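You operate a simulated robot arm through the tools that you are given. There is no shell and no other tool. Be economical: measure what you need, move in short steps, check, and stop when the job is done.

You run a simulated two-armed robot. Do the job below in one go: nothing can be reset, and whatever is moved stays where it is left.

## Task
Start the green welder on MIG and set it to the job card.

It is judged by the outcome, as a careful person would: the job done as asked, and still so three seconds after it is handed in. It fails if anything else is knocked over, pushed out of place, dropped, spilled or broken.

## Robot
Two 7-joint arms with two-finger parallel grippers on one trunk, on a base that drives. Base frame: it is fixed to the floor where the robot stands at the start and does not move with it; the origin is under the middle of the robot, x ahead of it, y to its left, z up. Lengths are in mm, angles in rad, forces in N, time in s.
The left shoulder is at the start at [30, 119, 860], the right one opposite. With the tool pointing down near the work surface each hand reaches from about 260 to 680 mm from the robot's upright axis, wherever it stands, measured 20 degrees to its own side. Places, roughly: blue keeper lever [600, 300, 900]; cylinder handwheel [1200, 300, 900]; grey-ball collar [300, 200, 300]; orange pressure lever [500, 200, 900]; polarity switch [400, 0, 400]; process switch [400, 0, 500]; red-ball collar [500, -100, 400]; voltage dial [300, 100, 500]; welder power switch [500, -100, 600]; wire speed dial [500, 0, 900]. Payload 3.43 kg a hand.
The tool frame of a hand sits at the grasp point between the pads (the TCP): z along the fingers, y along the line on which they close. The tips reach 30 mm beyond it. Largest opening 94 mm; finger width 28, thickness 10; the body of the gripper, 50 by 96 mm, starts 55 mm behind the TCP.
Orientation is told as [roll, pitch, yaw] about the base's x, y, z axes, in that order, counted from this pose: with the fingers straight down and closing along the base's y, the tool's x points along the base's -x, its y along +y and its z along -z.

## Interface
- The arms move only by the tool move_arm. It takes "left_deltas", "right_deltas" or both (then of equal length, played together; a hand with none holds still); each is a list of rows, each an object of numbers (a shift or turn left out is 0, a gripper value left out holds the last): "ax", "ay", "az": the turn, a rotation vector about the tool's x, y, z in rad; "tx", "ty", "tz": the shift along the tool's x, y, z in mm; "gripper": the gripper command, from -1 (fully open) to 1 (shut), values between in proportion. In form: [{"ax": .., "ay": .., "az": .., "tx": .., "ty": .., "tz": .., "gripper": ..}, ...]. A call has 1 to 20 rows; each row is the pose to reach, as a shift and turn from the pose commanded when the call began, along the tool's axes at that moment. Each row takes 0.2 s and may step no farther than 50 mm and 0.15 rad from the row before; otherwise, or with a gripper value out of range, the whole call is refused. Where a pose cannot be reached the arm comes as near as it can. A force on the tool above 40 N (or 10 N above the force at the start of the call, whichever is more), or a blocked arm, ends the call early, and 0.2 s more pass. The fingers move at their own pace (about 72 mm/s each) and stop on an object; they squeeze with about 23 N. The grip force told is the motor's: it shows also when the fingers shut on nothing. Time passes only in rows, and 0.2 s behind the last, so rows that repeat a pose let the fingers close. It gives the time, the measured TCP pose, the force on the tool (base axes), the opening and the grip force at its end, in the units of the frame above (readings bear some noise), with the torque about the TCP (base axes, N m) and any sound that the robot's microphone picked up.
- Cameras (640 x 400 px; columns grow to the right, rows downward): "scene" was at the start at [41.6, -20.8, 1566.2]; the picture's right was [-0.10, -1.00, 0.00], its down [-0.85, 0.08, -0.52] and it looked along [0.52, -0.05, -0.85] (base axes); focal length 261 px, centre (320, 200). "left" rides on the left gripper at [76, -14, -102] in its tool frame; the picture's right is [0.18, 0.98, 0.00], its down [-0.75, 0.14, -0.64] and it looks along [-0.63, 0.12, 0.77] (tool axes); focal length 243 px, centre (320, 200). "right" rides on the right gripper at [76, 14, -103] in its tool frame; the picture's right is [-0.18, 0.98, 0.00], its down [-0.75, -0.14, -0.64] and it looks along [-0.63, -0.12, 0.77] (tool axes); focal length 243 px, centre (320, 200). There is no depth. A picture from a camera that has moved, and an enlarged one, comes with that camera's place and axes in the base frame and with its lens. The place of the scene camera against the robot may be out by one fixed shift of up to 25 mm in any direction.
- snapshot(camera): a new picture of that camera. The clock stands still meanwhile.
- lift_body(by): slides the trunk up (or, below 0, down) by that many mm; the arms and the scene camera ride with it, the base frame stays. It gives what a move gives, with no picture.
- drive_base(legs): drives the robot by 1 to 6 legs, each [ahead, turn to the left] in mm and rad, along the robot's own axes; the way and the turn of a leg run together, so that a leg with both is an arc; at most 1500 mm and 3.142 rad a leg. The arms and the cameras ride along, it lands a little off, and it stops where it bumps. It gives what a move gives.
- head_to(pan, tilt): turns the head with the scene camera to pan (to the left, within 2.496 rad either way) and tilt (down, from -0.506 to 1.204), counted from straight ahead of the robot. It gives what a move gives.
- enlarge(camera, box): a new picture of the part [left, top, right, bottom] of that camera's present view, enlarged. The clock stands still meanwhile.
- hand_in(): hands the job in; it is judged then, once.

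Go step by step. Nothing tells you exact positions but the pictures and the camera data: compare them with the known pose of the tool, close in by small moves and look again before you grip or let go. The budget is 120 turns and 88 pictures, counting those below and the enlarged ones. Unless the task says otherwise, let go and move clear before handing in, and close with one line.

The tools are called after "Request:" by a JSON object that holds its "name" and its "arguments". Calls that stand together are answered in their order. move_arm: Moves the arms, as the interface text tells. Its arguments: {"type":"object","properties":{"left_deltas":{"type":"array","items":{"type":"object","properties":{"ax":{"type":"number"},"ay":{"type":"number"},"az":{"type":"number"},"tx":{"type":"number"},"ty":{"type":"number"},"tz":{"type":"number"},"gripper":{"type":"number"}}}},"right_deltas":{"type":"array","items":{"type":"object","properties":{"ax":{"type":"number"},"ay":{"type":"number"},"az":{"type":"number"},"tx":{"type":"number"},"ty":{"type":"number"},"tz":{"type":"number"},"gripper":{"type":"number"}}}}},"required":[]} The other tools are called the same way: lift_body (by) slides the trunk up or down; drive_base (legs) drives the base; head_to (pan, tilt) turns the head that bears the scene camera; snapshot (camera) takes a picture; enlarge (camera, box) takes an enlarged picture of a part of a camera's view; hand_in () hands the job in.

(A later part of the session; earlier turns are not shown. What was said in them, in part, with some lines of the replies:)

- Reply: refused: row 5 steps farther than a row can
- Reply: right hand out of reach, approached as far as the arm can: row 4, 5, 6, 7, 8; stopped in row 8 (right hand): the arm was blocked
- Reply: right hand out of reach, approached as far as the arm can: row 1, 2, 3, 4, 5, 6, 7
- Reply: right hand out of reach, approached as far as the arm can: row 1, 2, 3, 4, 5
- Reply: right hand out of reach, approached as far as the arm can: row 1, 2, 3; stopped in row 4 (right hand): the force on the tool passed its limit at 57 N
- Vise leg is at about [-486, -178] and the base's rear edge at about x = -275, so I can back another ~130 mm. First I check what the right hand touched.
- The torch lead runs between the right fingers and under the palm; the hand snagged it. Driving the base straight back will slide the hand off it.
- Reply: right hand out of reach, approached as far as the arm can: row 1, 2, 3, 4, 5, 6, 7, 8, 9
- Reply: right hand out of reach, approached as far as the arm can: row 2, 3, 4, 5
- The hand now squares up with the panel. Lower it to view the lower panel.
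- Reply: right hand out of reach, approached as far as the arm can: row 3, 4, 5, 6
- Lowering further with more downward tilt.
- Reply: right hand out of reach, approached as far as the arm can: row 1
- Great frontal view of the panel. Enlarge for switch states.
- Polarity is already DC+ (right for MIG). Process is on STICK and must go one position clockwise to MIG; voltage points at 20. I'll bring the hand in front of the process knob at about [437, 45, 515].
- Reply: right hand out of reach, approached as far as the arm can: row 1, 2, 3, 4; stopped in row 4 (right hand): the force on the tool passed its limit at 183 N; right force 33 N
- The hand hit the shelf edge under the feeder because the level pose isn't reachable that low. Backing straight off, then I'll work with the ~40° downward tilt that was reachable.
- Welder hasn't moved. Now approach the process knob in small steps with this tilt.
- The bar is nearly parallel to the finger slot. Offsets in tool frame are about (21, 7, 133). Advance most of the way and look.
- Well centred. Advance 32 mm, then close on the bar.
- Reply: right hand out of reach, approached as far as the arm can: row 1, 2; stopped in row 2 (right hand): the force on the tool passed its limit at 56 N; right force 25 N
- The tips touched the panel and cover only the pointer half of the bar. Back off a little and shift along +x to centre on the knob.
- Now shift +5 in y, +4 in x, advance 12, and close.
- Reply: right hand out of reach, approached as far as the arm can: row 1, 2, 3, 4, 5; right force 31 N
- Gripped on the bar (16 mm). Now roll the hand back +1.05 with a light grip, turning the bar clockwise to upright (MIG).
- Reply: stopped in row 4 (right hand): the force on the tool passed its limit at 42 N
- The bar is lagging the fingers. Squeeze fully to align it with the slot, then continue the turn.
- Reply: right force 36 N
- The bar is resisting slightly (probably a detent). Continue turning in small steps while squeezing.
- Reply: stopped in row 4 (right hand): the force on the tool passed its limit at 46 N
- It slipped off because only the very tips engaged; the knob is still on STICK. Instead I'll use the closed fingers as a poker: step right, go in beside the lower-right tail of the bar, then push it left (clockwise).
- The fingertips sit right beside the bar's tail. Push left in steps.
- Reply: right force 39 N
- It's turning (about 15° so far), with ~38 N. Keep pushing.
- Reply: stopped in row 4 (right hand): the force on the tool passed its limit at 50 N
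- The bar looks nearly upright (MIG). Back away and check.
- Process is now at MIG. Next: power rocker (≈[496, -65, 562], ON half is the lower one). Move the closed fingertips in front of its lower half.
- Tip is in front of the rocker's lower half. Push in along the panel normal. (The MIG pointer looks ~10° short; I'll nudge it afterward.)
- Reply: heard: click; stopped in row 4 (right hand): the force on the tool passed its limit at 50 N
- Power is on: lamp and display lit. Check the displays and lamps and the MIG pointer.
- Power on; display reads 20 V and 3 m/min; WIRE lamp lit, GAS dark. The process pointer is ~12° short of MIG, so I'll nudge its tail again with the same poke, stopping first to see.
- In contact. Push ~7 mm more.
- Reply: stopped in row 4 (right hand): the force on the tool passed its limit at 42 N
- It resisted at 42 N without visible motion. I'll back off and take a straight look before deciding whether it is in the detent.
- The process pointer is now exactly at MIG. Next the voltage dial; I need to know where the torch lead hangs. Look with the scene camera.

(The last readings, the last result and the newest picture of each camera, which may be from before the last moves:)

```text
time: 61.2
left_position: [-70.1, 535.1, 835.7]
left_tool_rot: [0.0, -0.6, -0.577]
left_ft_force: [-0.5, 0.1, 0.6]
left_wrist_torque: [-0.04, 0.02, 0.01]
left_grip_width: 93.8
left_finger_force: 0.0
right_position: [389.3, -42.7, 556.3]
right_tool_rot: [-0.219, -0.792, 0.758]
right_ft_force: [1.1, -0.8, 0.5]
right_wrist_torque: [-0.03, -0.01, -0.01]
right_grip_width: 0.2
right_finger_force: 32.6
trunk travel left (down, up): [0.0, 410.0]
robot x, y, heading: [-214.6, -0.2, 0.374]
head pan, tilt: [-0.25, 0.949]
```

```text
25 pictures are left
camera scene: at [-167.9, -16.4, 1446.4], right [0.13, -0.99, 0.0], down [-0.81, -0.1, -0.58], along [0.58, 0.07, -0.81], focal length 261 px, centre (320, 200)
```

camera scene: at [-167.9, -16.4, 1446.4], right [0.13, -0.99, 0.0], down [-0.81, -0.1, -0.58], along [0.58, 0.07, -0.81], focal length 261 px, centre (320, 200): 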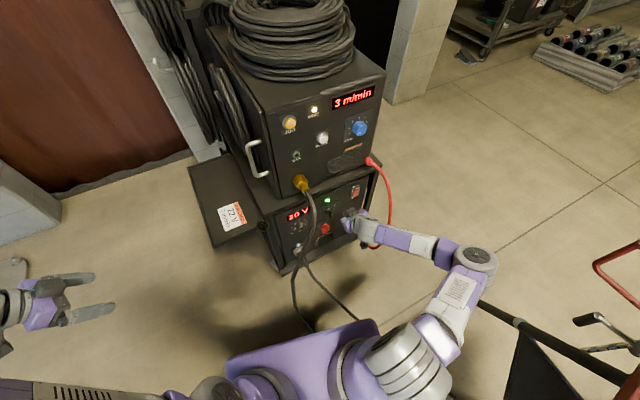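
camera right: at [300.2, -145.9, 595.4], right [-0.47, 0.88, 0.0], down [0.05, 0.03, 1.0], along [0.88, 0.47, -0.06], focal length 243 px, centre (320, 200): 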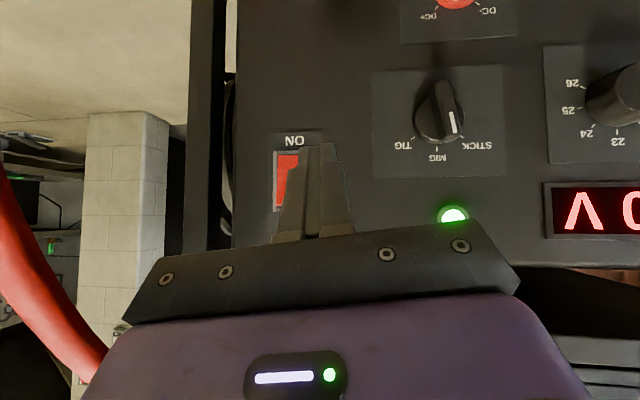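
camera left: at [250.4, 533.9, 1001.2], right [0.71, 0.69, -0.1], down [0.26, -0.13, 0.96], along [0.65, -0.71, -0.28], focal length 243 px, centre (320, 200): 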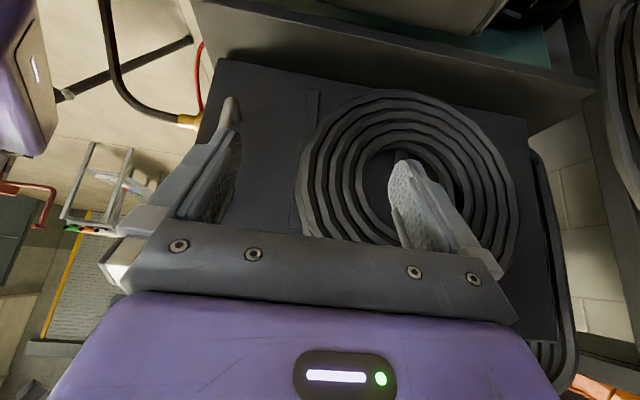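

Display reads 20 V; the torch lead hangs ~100 mm in front of the voltage dial, slightly left of it. I'll approach the dial (face ≈ [335, 130, 510]) from the right with the hand turned a bit more left, so the lead is barely brushed.

Request:
{"name": "move_arm", "arguments": {"right_deltas": [{"tz": -40, "gripper": -0.4, "ax": -0.06}, {"tz": -60, "ty": 25, "tx": -4, "ax": -0.12, "ay": -0.02, "gripper": -0.45}, {"tz": -60, "ty": 65, "tx": -10, "ax": -0.18, "ay": -0.03, "az": -0.02}, {"tz": -60, "ty": 105, "tx": -16, "ax": -0.244, "ay": -0.04, "az": -0.02}]}}

Request:
{"name": "snapshot", "arguments": {"camera": "right"}}

```text
time: 62.2
left_position: [-70.1, 533.7, 834.1]
left_tool_rot: [0.001, -0.601, -0.576]
left_ft_force: [0.1, 0.0, -0.3]
left_wrist_torque: [-0.01, 0.02, -0.01]
left_grip_width: 94.1
left_finger_force: 0.1
right_position: [299.8, 31.7, 592.3]
right_tool_rot: [0.002, -0.83, 0.79]
right_ft_force: [0.0, 0.5, -0.3]
right_wrist_torque: [0.01, 0.0, 0.02]
right_grip_width: 68.1
right_finger_force: 0.1
trunk travel left (down, up): [0.0, 410.0]
robot x, y, heading: [-215.7, 1.0, 0.376]
head pan, tilt: [-0.25, 0.949]
```

```text
24 pictures are left
camera right: at [201.0, -48.7, 605.1], right [-0.61, 0.78, 0.14], down [0.13, -0.07, 0.99], along [0.78, 0.62, -0.05], focal length 243 px, centre (320, 200)
```

right: 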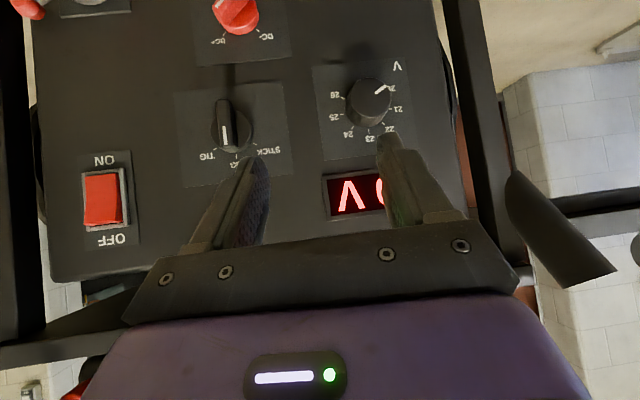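

The dial's offset in the tool frame is about (-3, 44, 124), lead is just left of the hand. Move left and partway in.

Request:
{"name": "move_arm", "arguments": {"right_deltas": [{"ty": 22, "tz": 20, "tx": -4}, {"ty": 44, "tz": 45, "tx": -9}, {"ty": 44, "tz": 75, "tx": -9}]}}

Request:
{"name": "snapshot", "arguments": {"camera": "right"}}

```text
time: 63.0
left_position: [-69.0, 534.6, 834.8]
left_tool_rot: [0.001, -0.6, -0.575]
left_ft_force: [-0.3, 1.2, 0.9]
left_wrist_torque: [0.01, 0.0, 0.01]
left_grip_width: 93.9
left_finger_force: 0.0
right_position: [311.9, 102.8, 549.1]
right_tool_rot: [0.001, -0.83, 0.793]
right_ft_force: [-0.1, 0.5, -1.0]
right_wrist_torque: [0.01, -0.01, -0.02]
right_grip_width: 68.0
right_finger_force: 0.1
trunk travel left (down, up): [0.0, 410.0]
robot x, y, heading: [-216.5, 3.3, 0.378]
head pan, tilt: [-0.25, 0.949]
```

```text
23 pictures are left
camera right: at [214.3, 22.8, 562.2], right [-0.61, 0.78, 0.14], down [0.13, -0.08, 0.99], along [0.78, 0.62, -0.05], focal length 243 px, centre (320, 200)
```

right: 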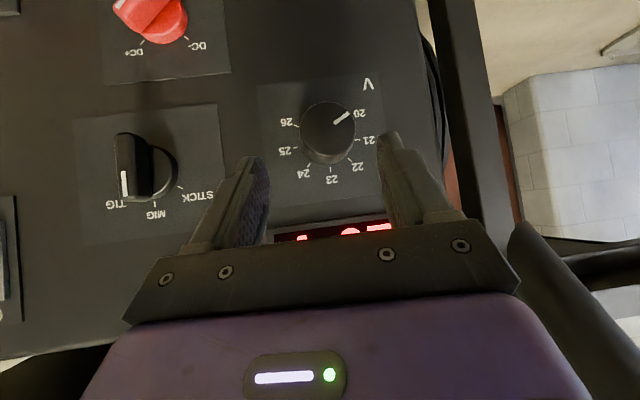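

Well placed. Add a slight counter-rotation about the dial axis, advance 40 mm and grip.

Request:
{"name": "move_arm", "arguments": {"right_deltas": [{"tx": 2, "ty": 3, "ax": 0.066, "ay": 0.02, "az": -0.07}, {"tx": 4, "ty": 6, "tz": 5, "ax": 0.133, "ay": 0.04, "az": -0.14}, {"tx": 4, "ty": 6, "tz": 20, "ax": 0.199, "ay": 0.063, "az": -0.215}, {"tx": 4, "ty": 6, "tz": 38, "ax": 0.199, "ay": 0.063, "az": -0.215}, {"tx": 4, "ty": 6, "tz": 38, "ax": 0.199, "ay": 0.063, "az": -0.215, "gripper": 1}, {"tx": 4, "ty": 6, "tz": 38, "ax": 0.199, "ay": 0.063, "az": -0.215, "gripper": 1}]}}

Request:
{"name": "snapshot", "arguments": {"camera": "right"}}

```text
time: 64.4
left_position: [-70.4, 535.2, 835.2]
left_tool_rot: [0.0, -0.599, -0.576]
left_ft_force: [-0.5, -0.3, -0.4]
left_wrist_torque: [0.0, 0.01, -0.02]
left_grip_width: 93.9
left_finger_force: 0.0
right_position: [322.1, 69.7, 546.6]
right_tool_rot: [-0.396, -0.725, 1.071]
right_ft_force: [0.1, 0.6, 0.5]
right_wrist_torque: [0.01, 0.0, 0.01]
right_grip_width: 0.2
right_finger_force: 14.4
right hand out of reach, approached as far as the arm can: row 1, 2, 3, 4, 5, 6
trunk travel left (down, up): [0.0, 410.0]
robot x, y, heading: [-212.0, -1.2, 0.378]
head pan, tilt: [-0.25, 0.949]
```

```text
22 pictures are left
camera right: at [220.7, -6.9, 563.6], right [-0.61, 0.78, -0.16], down [-0.04, 0.17, 0.98], along [0.79, 0.61, -0.08], focal length 243 px, centre (320, 200)
```

right: 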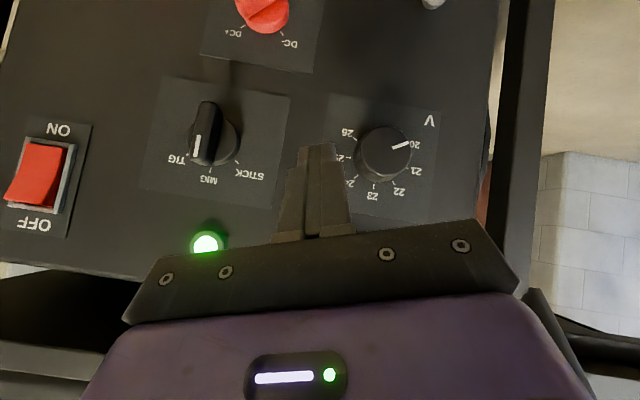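

That pre-rotation isn't reachable on this side, and the fingers closed beside the dial on nothing. Undo it: back out, reopen, and return to the earlier orientation.

Request:
{"name": "move_arm", "arguments": {"right_deltas": [{"tz": -25, "ax": -0.06, "ay": -0.02, "az": 0.07, "gripper": -0.45}, {"tz": -25, "tx": -8, "ty": 9, "ax": -0.13, "ay": -0.04, "az": 0.14}, {"tz": -20, "tx": -14, "ty": 18, "ax": -0.19, "ay": -0.06, "az": 0.21}, {"tz": -8, "tx": -18, "ty": 27, "ax": -0.258, "ay": -0.08, "az": 0.28}]}}

Request:
{"name": "snapshot", "arguments": {"camera": "right"}}

```text
time: 65.4
left_position: [-69.5, 533.7, 834.9]
left_tool_rot: [0.0, -0.601, -0.576]
left_ft_force: [-0.5, -0.9, 0.6]
left_wrist_torque: [0.01, 0.02, 0.0]
left_grip_width: 94.0
left_finger_force: 0.0
right_position: [302.6, 98.9, 552.4]
right_tool_rot: [0.136, -0.844, 0.691]
right_ft_force: [-1.5, 0.6, 0.6]
right_wrist_torque: [0.0, -0.02, -0.02]
right_grip_width: 68.2
right_finger_force: 0.0
trunk travel left (down, up): [0.0, 410.0]
robot x, y, heading: [-215.0, 3.8, 0.375]
head pan, tilt: [-0.25, 0.949]
```

```text
21 pictures are left
camera right: at [204.9, 16.9, 565.5], right [-0.6, 0.77, 0.23], down [0.18, -0.15, 0.97], along [0.78, 0.63, -0.05], focal length 243 px, centre (320, 200)
```

right: 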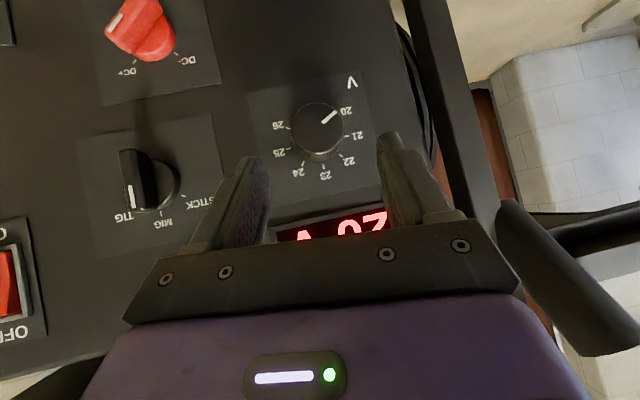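

Centred laterally. Advance ~50 mm and grip.

Request:
{"name": "move_arm", "arguments": {"right_deltas": [{"tx": 1, "tz": 20}, {"tx": 3, "tz": 40}, {"tx": 3, "tz": 50}, {"tx": 3, "tz": 50, "gripper": 1}, {"tx": 3, "tz": 50, "gripper": 1}]}}

Request:
{"name": "snapshot", "arguments": {"camera": "right"}}

```text
time: 66.6
left_position: [-71.2, 534.4, 836.1]
left_tool_rot: [0.0, -0.601, -0.577]
left_ft_force: [-0.1, 0.1, -1.0]
left_wrist_torque: [-0.02, 0.0, 0.0]
left_grip_width: 94.1
left_finger_force: 0.0
right_position: [323.1, 98.9, 533.1]
right_tool_rot: [0.132, -0.842, 0.693]
right_ft_force: [0.1, 0.1, -0.1]
right_wrist_torque: [-0.02, 0.0, -0.02]
right_grip_width: 0.0
right_finger_force: 14.0
right hand out of reach, approached as far as the arm can: row 1, 2, 3, 4, 5
trunk travel left (down, up): [0.0, 410.0]
robot x, y, heading: [-216.8, -0.3, 0.379]
head pan, tilt: [-0.25, 0.949]
```

```text
20 pictures are left
camera right: at [224.4, 18.3, 544.6], right [-0.6, 0.77, 0.22], down [0.18, -0.15, 0.97], along [0.78, 0.63, -0.05], focal length 243 px, centre (320, 200)
```

right: 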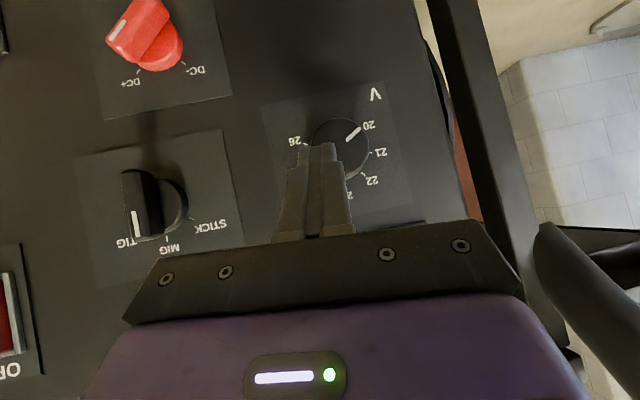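

The arm runs out of reach there. I'll retract, turn the base another 0.22 rad left so the dial sits more naturally to the right arm, then retry.

Request:
{"name": "move_arm", "arguments": {"right_deltas": [{"tz": -40}, {"tz": -80, "tx": 10, "ty": -15, "gripper": -0.4}, {"tz": -120, "tx": 30, "ty": -35}, {"tz": -156, "tx": 50, "ty": -58}]}}

Request:
{"name": "drive_base", "arguments": {"legs": [[0, 0.22]]}}

Request:
{"name": "snapshot", "arguments": {"camera": "right"}}

```text
time: 67.6
left_position: [-70.5, 533.7, 834.7]
left_tool_rot: [-0.001, -0.6, -0.576]
left_ft_force: [0.5, 0.0, 0.3]
left_wrist_torque: [0.03, -0.03, 0.01]
left_grip_width: 93.8
left_finger_force: 0.1
right_position: [258.7, -52.3, 593.4]
right_tool_rot: [0.133, -0.843, 0.694]
right_ft_force: [0.4, 0.4, 0.3]
right_wrist_torque: [0.01, 0.0, -0.01]
right_grip_width: 66.0
right_finger_force: 0.1
trunk travel left (down, up): [0.0, 410.0]
robot x, y, heading: [-218.9, -2.4, 0.378]
head pan, tilt: [-0.25, 0.949]
```

```text
time: 68.8
left_position: [-192.3, 553.2, 835.4]
left_tool_rot: [0.0, -0.601, -0.351]
left_ft_force: [0.8, 0.6, -1.0]
left_wrist_torque: [0.0, -0.02, -0.01]
left_grip_width: 93.9
left_finger_force: 0.1
right_position: [259.0, 54.6, 593.2]
right_tool_rot: [0.133, -0.843, 0.919]
right_ft_force: [-0.7, 0.2, -0.2]
right_wrist_torque: [0.02, -0.01, 0.03]
right_grip_width: 66.0
right_finger_force: 0.1
trunk travel left (down, up): [0.0, 410.0]
robot x, y, heading: [-216.3, -1.2, 0.607]
head pan, tilt: [-0.25, 0.949]
```

```text
19 pictures are left
camera right: at [181.8, -45.9, 605.1], right [-0.76, 0.61, 0.22], down [0.2, -0.1, 0.97], along [0.62, 0.78, -0.04], focal length 243 px, centre (320, 200)
```

right: 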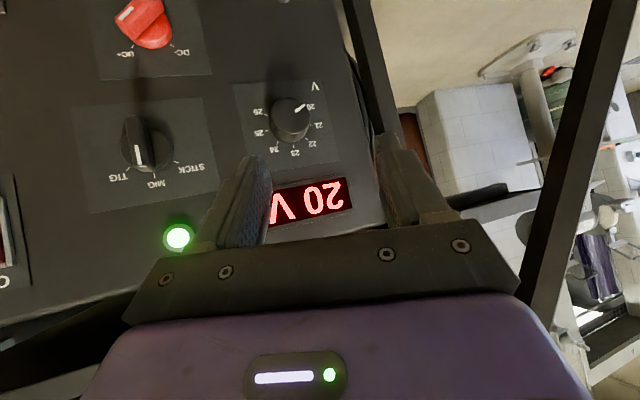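

Now rotate the hand back to nearly face the dial and approach to about 60 mm.

Request:
{"name": "move_arm", "arguments": {"right_deltas": [{"ax": 0.1, "az": 0.05, "tx": -4, "ty": -5, "tz": 15}, {"ax": 0.2, "ay": -0.01, "az": 0.1, "tx": -8, "ty": -9, "tz": 35}, {"ax": 0.306, "ay": -0.02, "az": 0.156, "tx": -13, "ty": -14, "tz": 70}]}}

Request:
{"name": "snapshot", "arguments": {"camera": "right"}}

```text
time: 69.7
left_position: [-193.0, 554.0, 835.7]
left_tool_rot: [0.0, -0.599, -0.35]
left_ft_force: [0.7, 0.1, 0.4]
left_wrist_torque: [0.01, 0.0, 0.03]
left_grip_width: 94.1
left_finger_force: 0.1
right_position: [312.4, 100.8, 572.2]
right_tool_rot: [0.004, -0.844, 0.682]
right_ft_force: [0.0, -0.6, 0.1]
right_wrist_torque: [-0.03, 0.01, 0.0]
right_grip_width: 65.9
right_finger_force: 0.1
right hand out of reach, approached as far as the arm can: row 3
trunk travel left (down, up): [0.0, 410.0]
robot x, y, heading: [-215.7, -2.3, 0.608]
head pan, tilt: [-0.25, 0.949]
```

```text
18 pictures are left
camera right: at [205.9, 32.4, 583.3], right [-0.53, 0.84, 0.14], down [0.11, -0.1, 0.99], along [0.84, 0.54, -0.04], focal length 243 px, centre (320, 200)
```

right: 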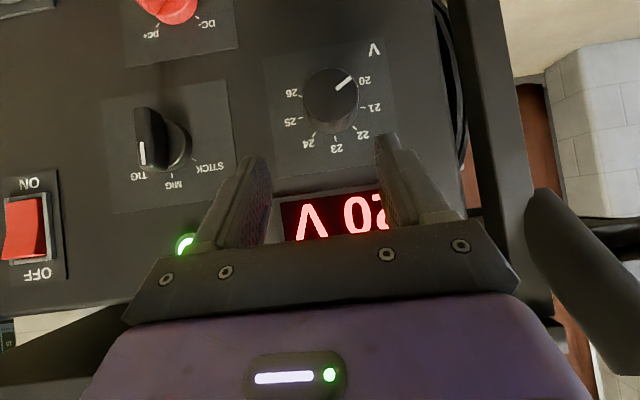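

Height is limiting when this close. Back up 80 mm (still ~50 mm from the vise leg), then approach again.

Request:
{"name": "drive_base", "arguments": {"legs": [[-80, 0]]}}

Request:
{"name": "move_arm", "arguments": {"right_deltas": [{"tz": 35}, {"tz": 70}, {"tz": 95}]}}

Request:
{"name": "snapshot", "arguments": {"camera": "right"}}

```text
time: 70.7
left_position: [-260.9, 505.8, 836.7]
left_tool_rot: [0.0, -0.6, -0.349]
left_ft_force: [-0.7, 0.7, 0.0]
left_wrist_torque: [0.03, 0.01, -0.01]
left_grip_width: 94.0
left_finger_force: 0.1
right_position: [244.8, 55.7, 573.0]
right_tool_rot: [0.007, -0.843, 0.684]
right_ft_force: [-0.1, -0.2, -0.1]
right_wrist_torque: [-0.03, -0.03, 0.02]
right_grip_width: 65.8
right_finger_force: 0.1
trunk travel left (down, up): [0.0, 410.0]
robot x, y, heading: [-282.3, -47.7, 0.611]
head pan, tilt: [-0.25, 0.949]
```

```text
time: 71.5
left_position: [-261.5, 507.0, 835.0]
left_tool_rot: [-0.001, -0.599, -0.35]
left_ft_force: [-0.4, 1.2, -0.5]
left_wrist_torque: [-0.02, -0.01, -0.05]
left_grip_width: 93.9
left_finger_force: 0.1
right_position: [308.1, 104.8, 520.0]
right_tool_rot: [0.007, -0.831, 0.681]
right_ft_force: [-0.9, -0.6, 1.2]
right_wrist_torque: [0.0, -0.01, 0.0]
right_grip_width: 65.7
right_finger_force: 0.0
right hand out of reach, approached as far as the arm can: row 2, 3
trunk travel left (down, up): [0.0, 410.0]
robot x, y, heading: [-286.1, -46.4, 0.604]
head pan, tilt: [-0.25, 0.949]
```

```text
17 pictures are left
camera right: at [201.8, 35.5, 533.1], right [-0.53, 0.84, 0.14], down [0.12, -0.09, 0.99], along [0.84, 0.54, -0.05], focal length 243 px, centre (320, 200)
```

right: 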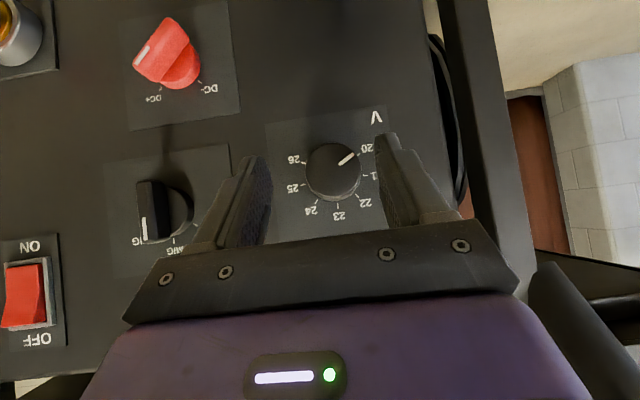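

The dial is now just ahead. Shift up/left slightly, advance horizontally and grip.

Request:
{"name": "move_arm", "arguments": {"right_deltas": [{"tx": -8, "ty": 4, "tz": 10}, {"tx": -16, "ty": 7, "tz": 26}, {"tx": -16, "ty": 7, "tz": 26, "gripper": 1}, {"tx": -16, "ty": 7, "tz": 26, "gripper": 1}]}}

Request:
{"name": "snapshot", "arguments": {"camera": "right"}}

```text
time: 72.5
left_position: [-260.9, 506.8, 834.5]
left_tool_rot: [0.0, -0.6, -0.349]
left_ft_force: [0.1, 0.3, -0.4]
left_wrist_torque: [0.02, 0.03, -0.02]
left_grip_width: 94.1
left_finger_force: 0.0
right_position: [321.9, 123.7, 521.5]
right_tool_rot: [0.013, -0.841, 0.686]
right_ft_force: [-7.0, 8.5, -3.0]
right_wrist_torque: [0.11, 0.15, 0.1]
right_grip_width: 40.1
right_finger_force: 44.8
right hand out of reach, approached as far as the arm can: row 2, 3, 4
trunk travel left (down, up): [0.0, 410.0]
robot x, y, heading: [-284.0, -49.6, 0.599]
head pan, tilt: [-0.25, 0.949]
```

```text
16 pictures are left
camera right: at [216.1, 53.2, 533.2], right [-0.53, 0.83, 0.15], down [0.11, -0.1, 0.99], along [0.84, 0.54, -0.04], focal length 243 px, centre (320, 200)
```

right: 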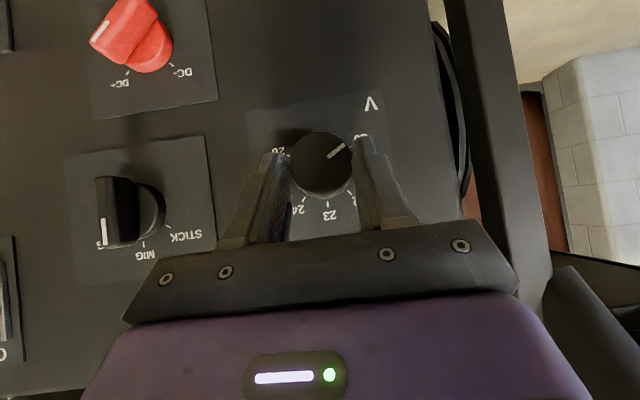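

Gripped the dial (40 mm). Rotate clockwise about the dial's axis by ~0.5 rad.

Request:
{"name": "move_arm", "arguments": {"right_deltas": [{"ax": -0.072, "ay": -0.012, "az": 0.082, "ty": -1.5}, {"ax": -0.145, "ay": -0.025, "az": 0.164, "ty": -3}, {"ax": -0.217, "ay": -0.037, "az": 0.246, "ty": -4.5}, {"ax": -0.29, "ay": -0.049, "az": 0.328, "ty": -6}, {"ax": -0.34, "ay": -0.058, "az": 0.385, "ty": -7}]}}

Request:
{"name": "snapshot", "arguments": {"camera": "right"}}

```text
time: 73.7
left_position: [-261.1, 506.1, 835.9]
left_tool_rot: [0.0, -0.602, -0.349]
left_ft_force: [-0.1, -0.2, 1.2]
left_wrist_torque: [0.01, 0.0, 0.0]
left_grip_width: 94.2
left_finger_force: 0.0
right_position: [340.1, 105.0, 544.5]
right_tool_rot: [0.735, -0.754, 0.142]
right_ft_force: [-0.1, -10.2, 8.6]
right_wrist_torque: [-0.03, -0.04, 0.01]
right_grip_width: 0.1
right_finger_force: 32.9
right hand out of reach, approached as far as the arm can: row 3, 4, 5
trunk travel left (down, up): [0.0, 410.0]
robot x, y, heading: [-283.3, -43.3, 0.602]
head pan, tilt: [-0.25, 0.949]
```

```text
15 pictures are left
camera right: at [235.8, 31.4, 555.2], right [-0.42, 0.68, 0.61], down [0.36, -0.49, 0.79], along [0.83, 0.55, -0.04], focal length 243 px, centre (320, 200)
```

right: 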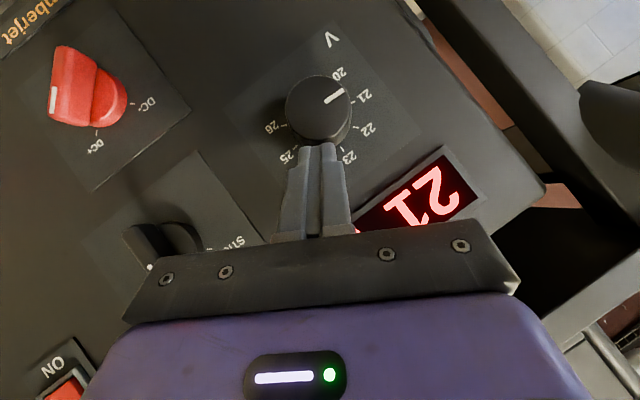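

Display now reads 21 V before the fingers slipped off at the reach limit. For the next stroke I'll use a pure roll about the fingers: back out, reopen and pre-roll the hand.

Request:
{"name": "move_arm", "arguments": {"right_deltas": [{"tz": -35, "gripper": -0.4}, {"tz": -40, "tx": 4, "ty": 4, "ax": 0.045, "ay": 0.018, "az": -0.117, "gripper": -0.4}, {"tz": -40, "tx": 8, "ty": 8, "ax": 0.09, "ay": 0.036, "az": -0.235}, {"tz": -38, "tx": 12, "ty": 12, "ax": 0.135, "ay": 0.055, "az": -0.353}, {"tz": -35, "tx": 16, "ty": 16, "ax": 0.18, "ay": 0.073, "az": -0.47}, {"tz": -32, "tx": 20, "ty": 20, "ax": 0.225, "ay": 0.091, "az": -0.588}, {"tz": -28, "tx": 24, "ty": 23, "ax": 0.27, "ay": 0.11, "az": -0.705}, {"tz": -24, "tx": 27, "ty": 26, "ax": 0.314, "ay": 0.128, "az": -0.823}]}}

Request:
{"name": "snapshot", "arguments": {"camera": "right"}}

```text
time: 75.5
left_position: [-260.9, 506.8, 833.9]
left_tool_rot: [0.0, -0.6, -0.348]
left_ft_force: [-0.3, -0.6, 0.0]
left_wrist_torque: [0.0, -0.03, 0.02]
left_grip_width: 93.9
left_finger_force: 0.1
right_position: [291.0, 104.7, 549.0]
right_tool_rot: [-0.438, -0.749, 1.311]
right_ft_force: [0.1, -0.1, -0.3]
right_wrist_torque: [0.0, 0.02, 0.02]
right_grip_width: 65.9
right_finger_force: 0.0
trunk travel left (down, up): [0.0, 410.0]
robot x, y, heading: [-281.4, -46.7, 0.604]
head pan, tilt: [-0.25, 0.949]
```

```text
14 pictures are left
camera right: at [207.7, 9.0, 560.9], right [-0.75, 0.63, -0.18], down [-0.11, 0.15, 0.98], along [0.65, 0.76, -0.04], focal length 243 px, centre (320, 200)
```

right: 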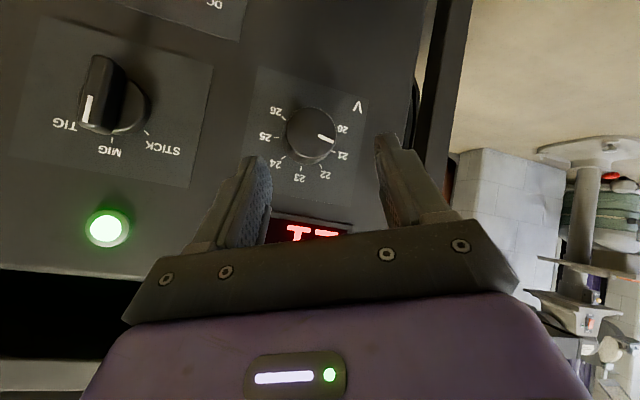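

Pointer is at 21. Advance, shift -7 in y, grip.

Request:
{"name": "move_arm", "arguments": {"right_deltas": [{"ty": -4, "tz": 18}, {"ty": -7, "tz": 36}, {"ty": -7, "tz": 48}, {"ty": -7, "tz": 48, "gripper": 1}, {"ty": -7, "tz": 48, "gripper": 1}]}}

```text
time: 76.7
left_position: [-260.2, 507.4, 834.8]
left_tool_rot: [0.001, -0.601, -0.351]
left_ft_force: [-0.1, -0.6, 0.0]
left_wrist_torque: [0.02, 0.02, 0.0]
left_grip_width: 93.9
left_finger_force: 0.1
right_position: [323.3, 121.1, 521.3]
right_tool_rot: [-0.439, -0.751, 1.308]
right_ft_force: [-1.3, -7.0, 2.6]
right_wrist_torque: [0.18, -0.36, -0.29]
right_grip_width: 43.8
right_finger_force: 45.3
trunk travel left (down, up): [0.0, 410.0]
robot x, y, heading: [-280.6, -44.6, 0.597]
head pan, tilt: [-0.25, 0.949]
```

Gripped (44 mm, fully reached). Now roll clockwise 0.8 rad.

Request:
{"name": "move_arm", "arguments": {"right_deltas": [{"az": 0.12}, {"az": 0.24}, {"az": 0.36}, {"az": 0.48}, {"az": 0.6}, {"az": 0.72}, {"az": 0.82}]}}

Request:
{"name": "snapshot", "arguments": {"camera": "right"}}

```text
time: 78.3
left_position: [-261.7, 506.9, 835.0]
left_tool_rot: [0.001, -0.602, -0.348]
left_ft_force: [-0.1, 0.1, 0.1]
left_wrist_torque: [-0.01, 0.01, 0.03]
left_grip_width: 94.2
left_finger_force: 0.0
right_position: [320.4, 126.2, 522.3]
right_tool_rot: [0.417, -0.763, 0.147]
right_ft_force: [-10.2, 5.5, 5.4]
right_wrist_torque: [-0.2, 0.53, 1.55]
right_grip_width: 40.8
right_finger_force: 45.5
right hand out of reach, approached as far as the arm can: row 1, 2, 5, 6
trunk travel left (down, up): [0.0, 410.0]
robot x, y, heading: [-282.7, -47.5, 0.605]
head pan, tilt: [-0.25, 0.949]
```

```text
13 pictures are left
camera right: at [204.0, 78.8, 541.4], right [-0.27, 0.87, 0.42], down [0.23, -0.36, 0.9], along [0.93, 0.34, -0.1], focal length 243 px, centre (320, 200)
```

right: 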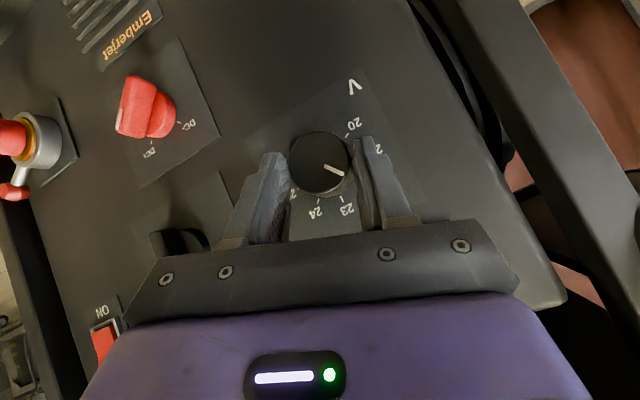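

The pointer seems near 22. Release, back off and read the display.

Request:
{"name": "move_arm", "arguments": {"right_deltas": [{"gripper": -0.4}, {"gripper": -0.4}, {"tz": -40}, {"tz": -80}]}}

Request:
{"name": "snapshot", "arguments": {"camera": "right"}}

```text
time: 79.3
left_position: [-261.1, 506.9, 834.7]
left_tool_rot: [-0.001, -0.6, -0.35]
left_ft_force: [-0.2, -0.2, 0.1]
left_wrist_torque: [0.0, 0.0, 0.03]
left_grip_width: 94.2
left_finger_force: 0.0
right_position: [278.4, 84.3, 572.5]
right_tool_rot: [0.411, -0.763, 0.146]
right_ft_force: [-0.9, -0.6, 0.2]
right_wrist_torque: [0.01, 0.02, 0.03]
right_grip_width: 65.9
right_finger_force: 0.0
trunk travel left (down, up): [0.0, 410.0]
robot x, y, heading: [-283.3, -47.9, 0.602]
head pan, tilt: [-0.25, 0.949]
```

```text
12 pictures are left
camera right: at [161.2, 39.8, 591.0], right [-0.27, 0.87, 0.41], down [0.23, -0.36, 0.91], along [0.94, 0.34, -0.1], focal length 243 px, centre (320, 200)
```

right: 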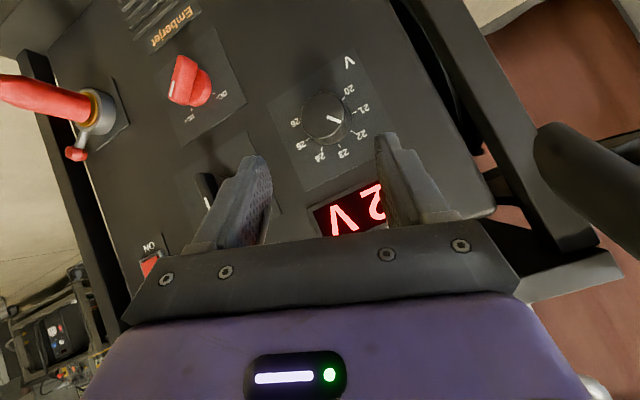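

Voltage reads 22 V. Now the wire-speed dial: retract the right hand right/up, drive forward 80 and turn back right 0.22, raise the trunk a bit.

Request:
{"name": "move_arm", "arguments": {"right_deltas": [{"tz": -40, "ty": -5, "tx": -5}, {"tz": -80, "ty": -14, "tx": -18, "az": -0.07}, {"tz": -120, "ty": -24, "tx": -31, "az": -0.14}, {"tz": -160, "ty": -34, "tx": -44, "az": -0.22}, {"tz": -195, "ty": -44, "tx": -56, "az": -0.3}, {"tz": -227, "ty": -53, "tx": -67, "az": -0.37}]}}

Request:
{"name": "lift_body", "arguments": {"by": 80}}

Request:
{"name": "drive_base", "arguments": {"legs": [[0, -0.22], [60, 0]]}}

Request:
{"name": "snapshot", "arguments": {"camera": "right"}}

```text
time: 80.7
left_position: [-260.1, 509.1, 835.5]
left_tool_rot: [0.0, -0.599, -0.348]
left_ft_force: [-0.1, 0.0, -0.4]
left_wrist_torque: [-0.01, 0.01, -0.02]
left_grip_width: 94.2
left_finger_force: 0.0
right_position: [219.0, -62.6, 755.5]
right_tool_rot: [0.026, -0.846, 0.673]
right_ft_force: [0.5, -0.4, 0.7]
right_wrist_torque: [-0.03, 0.01, 0.01]
right_grip_width: 65.9
right_finger_force: 0.0
trunk travel left (down, up): [0.0, 410.0]
robot x, y, heading: [-283.6, -46.4, 0.604]
head pan, tilt: [-0.25, 0.949]
```

```text
time: 81.9
left_position: [-260.6, 508.0, 915.0]
left_tool_rot: [0.0, -0.6, -0.349]
left_ft_force: [-0.3, 0.5, 0.2]
left_wrist_torque: [0.01, -0.02, -0.02]
left_grip_width: 94.1
left_finger_force: 0.2
right_position: [218.7, -62.2, 833.4]
right_tool_rot: [0.027, -0.847, 0.671]
right_ft_force: [0.4, 0.1, 0.0]
right_wrist_torque: [0.03, 0.01, -0.01]
right_grip_width: 65.9
right_finger_force: 0.1
trunk travel left (down, up): [-80.0, 330.0]
robot x, y, heading: [-284.3, -47.1, 0.604]
head pan, tilt: [-0.25, 0.949]
```

```text
time: 83.2
left_position: [-141.9, 490.4, 914.7]
left_tool_rot: [-0.001, -0.599, -0.562]
left_ft_force: [0.2, -0.3, 0.0]
left_wrist_torque: [-0.04, -0.01, 0.02]
left_grip_width: 93.9
left_finger_force: 0.1
right_position: [206.5, -166.8, 835.5]
right_tool_rot: [0.028, -0.848, 0.46]
right_ft_force: [-0.7, -0.5, -0.7]
right_wrist_torque: [0.01, -0.04, 0.02]
right_grip_width: 66.0
right_finger_force: 0.2
trunk travel left (down, up): [-80.0, 330.0]
robot x, y, heading: [-274.6, -48.4, 0.386]
head pan, tilt: [-0.25, 0.949]
stopped in leg 1: the robot was blocked; the commanded pose is now the measured one
```

```text
11 pictures are left
camera right: at [88.7, -212.5, 845.8], right [-0.35, 0.93, 0.16], down [0.09, -0.13, 0.99], along [0.93, 0.35, -0.04], focal length 243 px, centre (320, 200)
```

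right: 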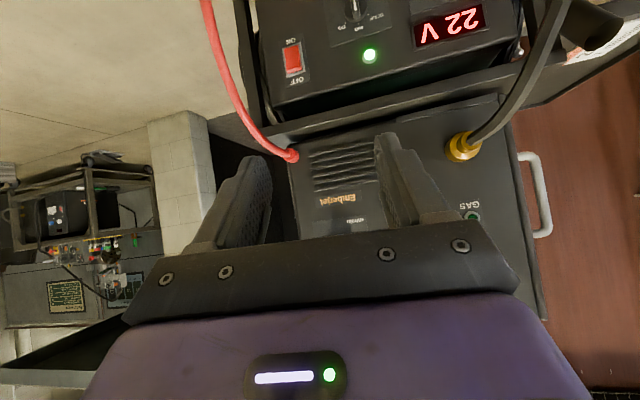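

22 V is confirmed. The turn ended with a bump (probably the base corner against the vise leg), so I'll drive forward gently away and check the vise.

Request:
{"name": "drive_base", "arguments": {"legs": [[70, 0]]}}

Request:
{"name": "head_to", "arguments": {"pan": -2.4, "tilt": 1.1}}

Request:
{"name": "snapshot", "arguments": {"camera": "scene"}}

```text
time: 84.3
left_position: [-75.2, 517.7, 914.4]
left_tool_rot: [-0.002, -0.601, -0.561]
left_ft_force: [0.5, 0.1, 0.3]
left_wrist_torque: [-0.05, 0.0, -0.05]
left_grip_width: 94.0
left_finger_force: 0.1
right_position: [272.8, -139.1, 833.5]
right_tool_rot: [0.029, -0.847, 0.46]
right_ft_force: [0.2, 0.2, 0.3]
right_wrist_torque: [0.0, 0.01, -0.02]
right_grip_width: 65.9
right_finger_force: 0.0
trunk travel left (down, up): [-80.0, 330.0]
robot x, y, heading: [-212.6, -21.3, 0.394]
head pan, tilt: [-0.25, 0.949]
```

```text
time: 86.3
left_position: [-76.5, 517.5, 915.3]
left_tool_rot: [0.0, -0.601, -0.563]
left_ft_force: [0.4, -0.8, 0.3]
left_wrist_torque: [-0.01, -0.02, 0.0]
left_grip_width: 93.9
left_finger_force: 0.0
right_position: [273.7, -139.2, 834.5]
right_tool_rot: [0.027, -0.848, 0.458]
right_ft_force: [0.4, 0.4, 0.1]
right_wrist_torque: [-0.05, 0.0, 0.02]
right_grip_width: 65.7
right_finger_force: 0.1
trunk travel left (down, up): [-80.0, 330.0]
robot x, y, heading: [-213.7, -18.3, 0.395]
head pan, tilt: [-2.4, 1.1]
```

```text
10 pictures are left
camera scene: at [-263.8, -102.6, 1516.2], right [-0.91, 0.42, 0.0], down [0.38, 0.81, -0.45], along [-0.19, -0.41, -0.89], focal length 261 px, centre (320, 200)
```

scene: 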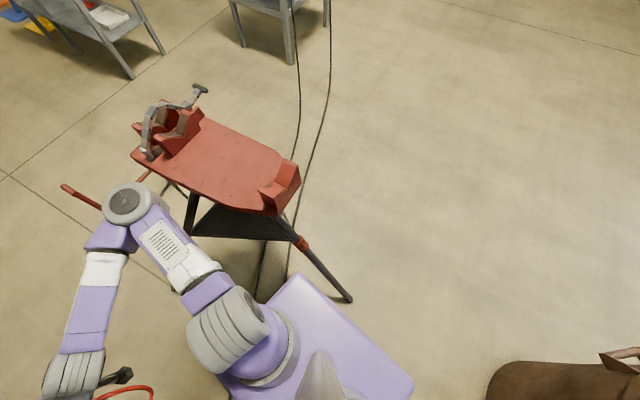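

The vise stands as before. Now bring the right hand level in front of the wire-speed dial (≈[492, -37, 914]).

Request:
{"name": "move_arm", "arguments": {"right_deltas": [{"tx": -40, "ty": -4, "tz": 5, "ay": -0.12, "ax": -0.015, "az": -0.013}, {"tx": -80, "ty": -8, "tz": 12, "ay": -0.24, "ax": -0.03, "az": -0.026}, {"tx": -115, "ty": -12, "tz": 22, "ay": -0.36, "ax": -0.045, "az": -0.04}, {"tx": -135, "ty": -15, "tz": 33, "ay": -0.48, "ax": -0.06, "az": -0.053}, {"tx": -147, "ty": -18, "tz": 46, "ay": -0.6, "ax": -0.075, "az": -0.066}]}}

Request:
{"name": "snapshot", "arguments": {"camera": "right"}}

```text
time: 87.5
left_position: [-75.6, 517.3, 915.9]
left_tool_rot: [-0.001, -0.601, -0.561]
left_ft_force: [-0.1, -0.4, -0.1]
left_wrist_torque: [0.04, 0.0, 0.0]
left_grip_width: 94.2
left_finger_force: 0.1
right_position: [402.2, -96.8, 914.8]
right_tool_rot: [-0.089, -1.451, 0.662]
right_ft_force: [-0.7, -0.7, 0.3]
right_wrist_torque: [0.0, 0.0, 0.0]
right_grip_width: 65.9
right_finger_force: 0.1
trunk travel left (down, up): [-80.0, 330.0]
robot x, y, heading: [-214.3, -20.9, 0.39]
head pan, tilt: [-2.4, 1.1]
```

```text
9 pictures are left
camera right: at [302.3, -145.6, 851.7], right [-0.52, 0.84, 0.17], down [-0.39, -0.41, 0.83], along [0.76, 0.36, 0.54], focal length 243 px, centre (320, 200)
```

right: 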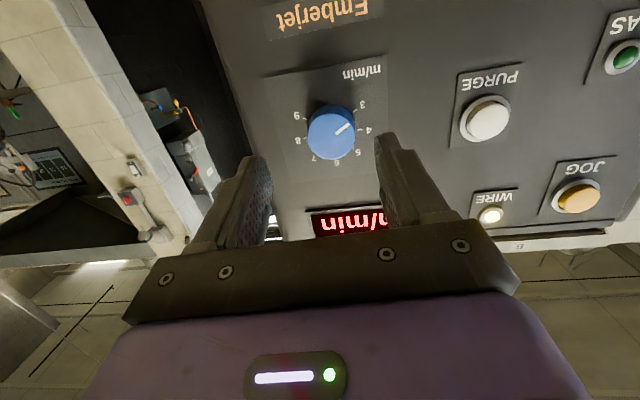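

The dial reads 3 and I'm squared up. Pre-roll -0.75, move up 17, left 7 and in 55 mm.

Request:
{"name": "move_arm", "arguments": {"right_deltas": [{"tx": -6, "ty": 2, "tz": 5, "az": -0.15}, {"tx": -12, "ty": 4, "tz": 15, "az": -0.3}, {"tx": -17, "ty": 7, "tz": 30, "az": -0.45}, {"tx": -17, "ty": 7, "tz": 45, "az": -0.6}, {"tx": -17, "ty": 7, "tz": 55, "az": -0.75}]}}

Request:
{"name": "snapshot", "arguments": {"camera": "right"}}

```text
time: 88.7
left_position: [-75.1, 518.2, 914.7]
left_tool_rot: [0.0, -0.6, -0.562]
left_ft_force: [-0.3, -0.1, -0.4]
left_wrist_torque: [0.04, 0.03, 0.02]
left_grip_width: 94.0
left_finger_force: 0.2
right_position: [444.0, -59.2, 923.4]
right_tool_rot: [-1.394, -0.801, 2.019]
right_ft_force: [0.0, -0.5, -0.3]
right_wrist_torque: [0.03, -0.02, -0.01]
right_grip_width: 65.8
right_finger_force: 0.0
trunk travel left (down, up): [-80.0, 330.0]
robot x, y, heading: [-210.9, -16.9, 0.392]
head pan, tilt: [-2.4, 1.1]
```

```text
8 pictures are left
camera right: at [375.0, -153.3, 871.8], right [-0.51, 0.67, -0.54], down [-0.7, 0.05, 0.72], along [0.5, 0.74, 0.44], focal length 243 px, centre (320, 200)
```

right: 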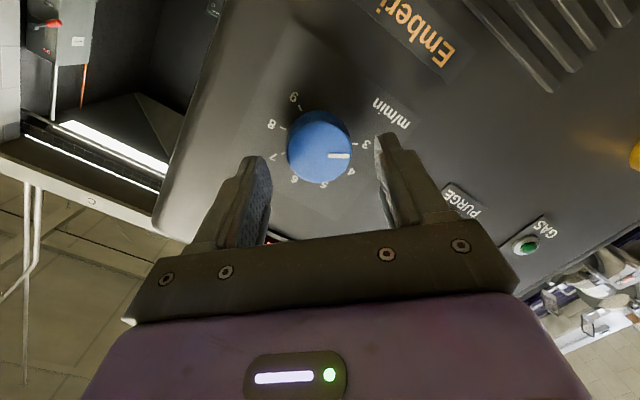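

Centred on the dial. Advance 38 mm and grip.

Request:
{"name": "move_arm", "arguments": {"right_deltas": [{"tz": 15}, {"tz": 28}, {"tz": 38}, {"tz": 38, "gripper": 1}, {"tz": 38, "gripper": 1}]}}

```text
time: 89.3
left_position: [-77.5, 515.4, 916.1]
left_tool_rot: [0.002, -0.602, -0.566]
left_ft_force: [0.6, 0.1, -0.4]
left_wrist_torque: [0.03, 0.06, 0.0]
left_grip_width: 94.0
left_finger_force: 0.0
right_position: [457.9, -51.5, 924.9]
right_tool_rot: [-1.401, -0.802, 2.019]
right_ft_force: [-32.6, -15.3, 2.4]
right_wrist_torque: [0.65, -0.97, -0.52]
right_grip_width: 62.8
right_finger_force: 0.1
trunk travel left (down, up): [-80.0, 330.0]
robot x, y, heading: [-212.3, -18.0, 0.392]
head pan, tilt: [-2.4, 1.1]
stopped in row 2 (right hand): the force on the tool passed its limit at 53 N (the readings are from after the stop); the commanded pose is now the measured one
```

The tips touched the panel, so the fingers are already fully around the dial. Back 4 mm and close.

Request:
{"name": "move_arm", "arguments": {"right_deltas": [{"tz": -4}, {"tz": -5, "gripper": 0.6}, {"tz": -5, "gripper": 1}, {"tz": -5, "gripper": 1}]}}

```text
time: 90.3
left_position: [-74.7, 517.3, 915.7]
left_tool_rot: [0.0, -0.602, -0.562]
left_ft_force: [0.2, -0.2, 0.8]
left_wrist_torque: [-0.01, -0.01, 0.02]
left_grip_width: 93.9
left_finger_force: 0.2
right_position: [457.6, -50.6, 921.8]
right_tool_rot: [-1.39, -0.802, 2.01]
right_ft_force: [6.8, -0.5, 1.8]
right_wrist_torque: [-0.02, 0.09, -0.23]
right_grip_width: 40.9
right_finger_force: 45.2
trunk travel left (down, up): [-80.0, 330.0]
robot x, y, heading: [-214.9, -20.8, 0.392]
head pan, tilt: [-2.4, 1.1]
```

Gripped at 41 mm. Roll clockwise 1.5 rad.

Request:
{"name": "move_arm", "arguments": {"right_deltas": [{"az": 0.14}, {"az": 0.28}, {"az": 0.42}, {"az": 0.56}, {"az": 0.7}, {"az": 0.84}, {"az": 0.98}, {"az": 1.12}, {"az": 1.26}, {"az": 1.4}, {"az": 1.5}]}}

Request:
{"name": "snapshot", "arguments": {"camera": "right"}}

```text
time: 92.7
left_position: [-73.9, 515.7, 914.6]
left_tool_rot: [0.001, -0.6, -0.564]
left_ft_force: [0.5, -0.3, 0.2]
left_wrist_torque: [0.0, 0.04, 0.03]
left_grip_width: 93.8
left_finger_force: 0.0
right_position: [458.3, -52.5, 920.7]
right_tool_rot: [1.386, -0.816, -0.866]
right_ft_force: [-13.7, -13.9, -15.8]
right_wrist_torque: [-0.26, 0.09, 1.34]
right_grip_width: 41.8
right_finger_force: 45.3
trunk travel left (down, up): [-80.0, 330.0]
robot x, y, heading: [-215.0, -18.8, 0.39]
head pan, tilt: [-2.4, 1.1]
```

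```text
7 pictures are left
camera right: at [334.3, -57.1, 886.9], right [-0.24, 0.56, 0.8], down [-0.16, -0.83, 0.54], along [0.96, 0.0, 0.28], focal length 243 px, centre (320, 200)
```

right: 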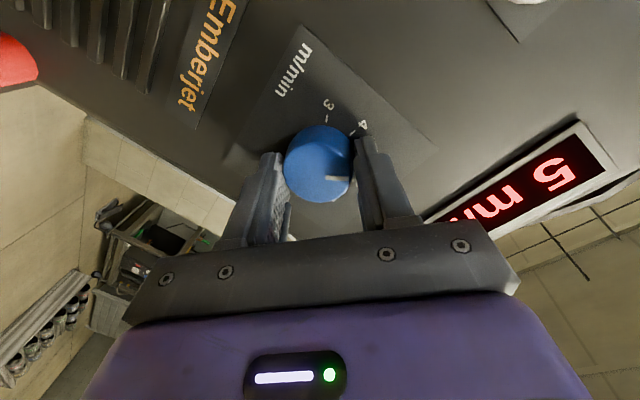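

Display reads 5. Release, roll back in place, and regrip.

Request:
{"name": "move_arm", "arguments": {"right_deltas": [{"gripper": -0.4}, {"gripper": -0.4}, {"az": -0.14}, {"az": -0.28}, {"az": -0.42}, {"az": -0.56}, {"az": -0.7}, {"az": -0.84}, {"az": -0.98}, {"az": -1.12}, {"az": -1.26}, {"az": -1.4}, {"az": -1.5}, {"az": -1.5, "gripper": 1}, {"az": -1.5, "gripper": 1}]}}

```text
time: 95.9
left_position: [-75.6, 518.1, 914.3]
left_tool_rot: [0.001, -0.601, -0.564]
left_ft_force: [-0.6, -0.8, 0.2]
left_wrist_torque: [-0.02, 0.02, 0.0]
left_grip_width: 94.1
left_finger_force: 0.0
right_position: [459.0, -50.5, 921.7]
right_tool_rot: [-1.393, -0.801, 2.013]
right_ft_force: [-1.7, -1.3, -1.2]
right_wrist_torque: [-0.07, 0.08, 0.09]
right_grip_width: 41.5
right_finger_force: 45.0
trunk travel left (down, up): [-80.0, 330.0]
robot x, y, heading: [-214.1, -19.4, 0.394]
head pan, tilt: [-2.4, 1.1]
```

Regripped. Roll clockwise 1.25 rad and read the display.

Request:
{"name": "move_arm", "arguments": {"right_deltas": [{"az": 0.14}, {"az": 0.28}, {"az": 0.42}, {"az": 0.56}, {"az": 0.7}, {"az": 0.84}, {"az": 0.98}, {"az": 1.12}, {"az": 1.25}]}}

Request:
{"name": "snapshot", "arguments": {"camera": "right"}}

```text
time: 97.9
left_position: [-75.1, 516.1, 916.1]
left_tool_rot: [0.001, -0.6, -0.565]
left_ft_force: [-0.5, 0.7, 0.5]
left_wrist_torque: [0.02, 0.01, 0.01]
left_grip_width: 94.0
left_finger_force: 0.0
right_position: [458.5, -51.7, 921.5]
right_tool_rot: [1.317, -1.064, -0.777]
right_ft_force: [3.4, -8.3, 6.8]
right_wrist_torque: [-0.13, 0.11, 1.01]
right_grip_width: 41.8
right_finger_force: 44.7
trunk travel left (down, up): [-80.0, 330.0]
robot x, y, heading: [-213.4, -18.4, 0.388]
head pan, tilt: [-2.4, 1.1]
```

```text
6 pictures are left
camera right: at [340.9, -70.0, 874.2], right [-0.36, 0.7, 0.62], down [-0.22, -0.71, 0.67], along [0.91, 0.1, 0.4], focal length 243 px, centre (320, 200)
```

right: 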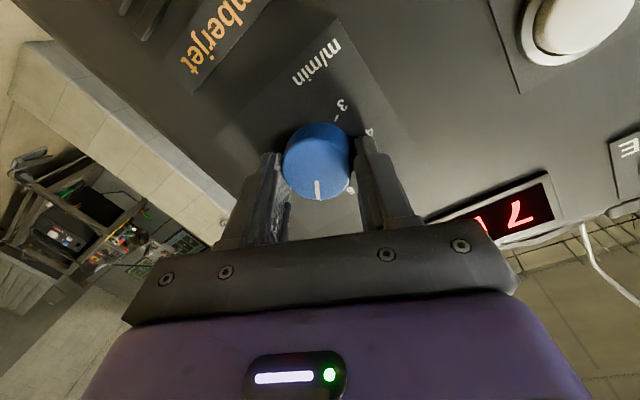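

Display reads 7. Release and back straight out, then check everything with the scene camera.

Request:
{"name": "move_arm", "arguments": {"right_deltas": [{"gripper": -0.4}, {"gripper": -0.4}, {"tz": -40}, {"tz": -80}, {"tz": -120}, {"tz": -150}]}}

Request:
{"name": "head_to", "arguments": {"pan": -0.25, "tilt": 0.85}}

Request:
{"name": "enlarge", "arguments": {"camera": "scene", "box": [200, 70, 440, 250]}}

```text
time: 99.3
left_position: [-74.7, 517.1, 914.7]
left_tool_rot: [0.0, -0.599, -0.564]
left_ft_force: [-0.3, -0.6, -0.5]
left_wrist_torque: [0.01, -0.01, -0.01]
left_grip_width: 94.0
left_finger_force: 0.0
right_position: [333.0, -132.1, 942.0]
right_tool_rot: [1.313, -1.069, -0.774]
right_ft_force: [-0.1, 0.0, 0.5]
right_wrist_torque: [0.0, 0.02, 0.02]
right_grip_width: 66.0
right_finger_force: 0.0
trunk travel left (down, up): [-80.0, 330.0]
robot x, y, heading: [-213.8, -20.2, 0.396]
head pan, tilt: [-2.4, 1.1]
```

```text
time: 101.3
left_position: [-74.0, 517.1, 914.9]
left_tool_rot: [-0.001, -0.6, -0.565]
left_ft_force: [0.1, -0.7, 0.3]
left_wrist_torque: [-0.02, -0.01, -0.01]
left_grip_width: 94.2
left_finger_force: 0.0
right_position: [333.0, -133.0, 940.9]
right_tool_rot: [1.314, -1.068, -0.772]
right_ft_force: [-0.7, -0.5, -1.3]
right_wrist_torque: [0.01, 0.03, -0.02]
right_grip_width: 65.9
right_finger_force: 0.1
trunk travel left (down, up): [-80.0, 330.0]
robot x, y, heading: [-214.0, -20.9, 0.388]
head pan, tilt: [-0.25, 0.85]
```

```text
2.22 times, centred on (320, 160) of scene
camera zoom: at [-160.3, -34.6, 1533.9], right [0.14, -0.99, 0.0], down [-0.74, -0.11, -0.66], along [0.65, 0.09, -0.75], focal length 580 px, centre (320, 289)
```

zoom: 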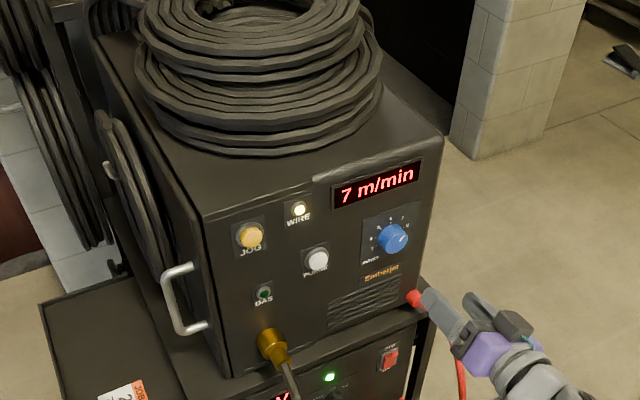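

Feeder shows 7 m/min, power is on. Move the hand further clear and verify the lower panel.

Request:
{"name": "move_arm", "arguments": {"right_deltas": [{"tz": -40}, {"tz": -80}]}}

Request:
{"name": "head_to", "arguments": {"pan": -0.25, "tilt": 1.0}}

Request:
{"name": "enlarge", "arguments": {"camera": "scene", "box": [250, 130, 410, 250]}}

```text
time: 101.9
left_position: [-72.8, 518.7, 914.3]
left_tool_rot: [-0.007, -0.599, -0.559]
left_ft_force: [-0.1, -0.4, -0.4]
left_wrist_torque: [0.03, 0.02, 0.03]
left_grip_width: 93.9
left_finger_force: 0.1
right_position: [270.9, -171.4, 949.1]
right_tool_rot: [1.311, -1.065, -0.762]
right_ft_force: [0.2, 0.6, 0.2]
right_wrist_torque: [0.01, 0.03, 0.02]
right_grip_width: 65.8
right_finger_force: 0.1
right hand out of reach, approached as far as the arm can: row 2
trunk travel left (down, up): [-80.0, 330.0]
robot x, y, heading: [-219.9, -15.7, 0.394]
head pan, tilt: [-0.25, 0.85]
```

```text
time: 102.6
left_position: [-71.8, 518.8, 913.3]
left_tool_rot: [-0.006, -0.597, -0.56]
left_ft_force: [-0.6, 1.1, 0.5]
left_wrist_torque: [0.0, -0.01, 0.01]
left_grip_width: 93.9
left_finger_force: 0.0
right_position: [271.7, -172.9, 948.4]
right_tool_rot: [1.307, -1.066, -0.763]
right_ft_force: [1.1, -0.3, -0.2]
right_wrist_torque: [-0.01, -0.04, 0.0]
right_grip_width: 65.8
right_finger_force: 0.1
trunk travel left (down, up): [-80.0, 330.0]
robot x, y, heading: [-214.4, -22.5, 0.394]
head pan, tilt: [-0.25, 1.0]
```

```text
3.33 times, centred on (330, 190) of scene
camera zoom: at [-162.2, -32.9, 1522.6], right [0.14, -0.99, 0.0], down [-0.84, -0.12, -0.54], along [0.53, 0.07, -0.84], focal length 869 px, centre (287, 233)
```

zoom: 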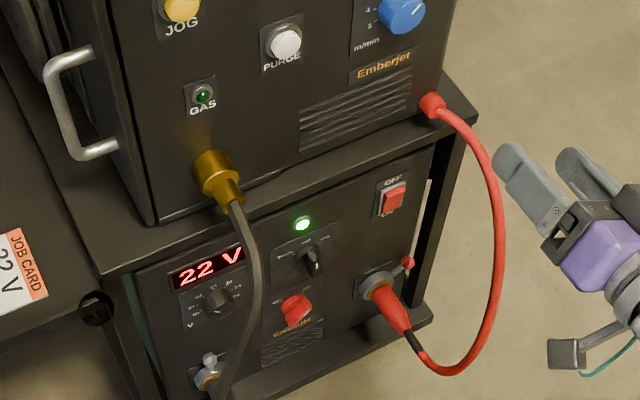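

The power is on, the process switch is at MIG with polarity DC+, and the displays read 22 V and 7 m/min. Both hands are clear and the welder, torch lead and vise look undisturbed, so I'm handing in.

Request:
{"name": "hand_in", "arguments": {}}

```text
The job is handed in.
```

The welder is on and set to MIG with polarity DC+, and its displays read 22 V and 7 m/min as on the job card; the GAS lamp was still dark, and I didn't check the gas supply or open the cylinder valve.
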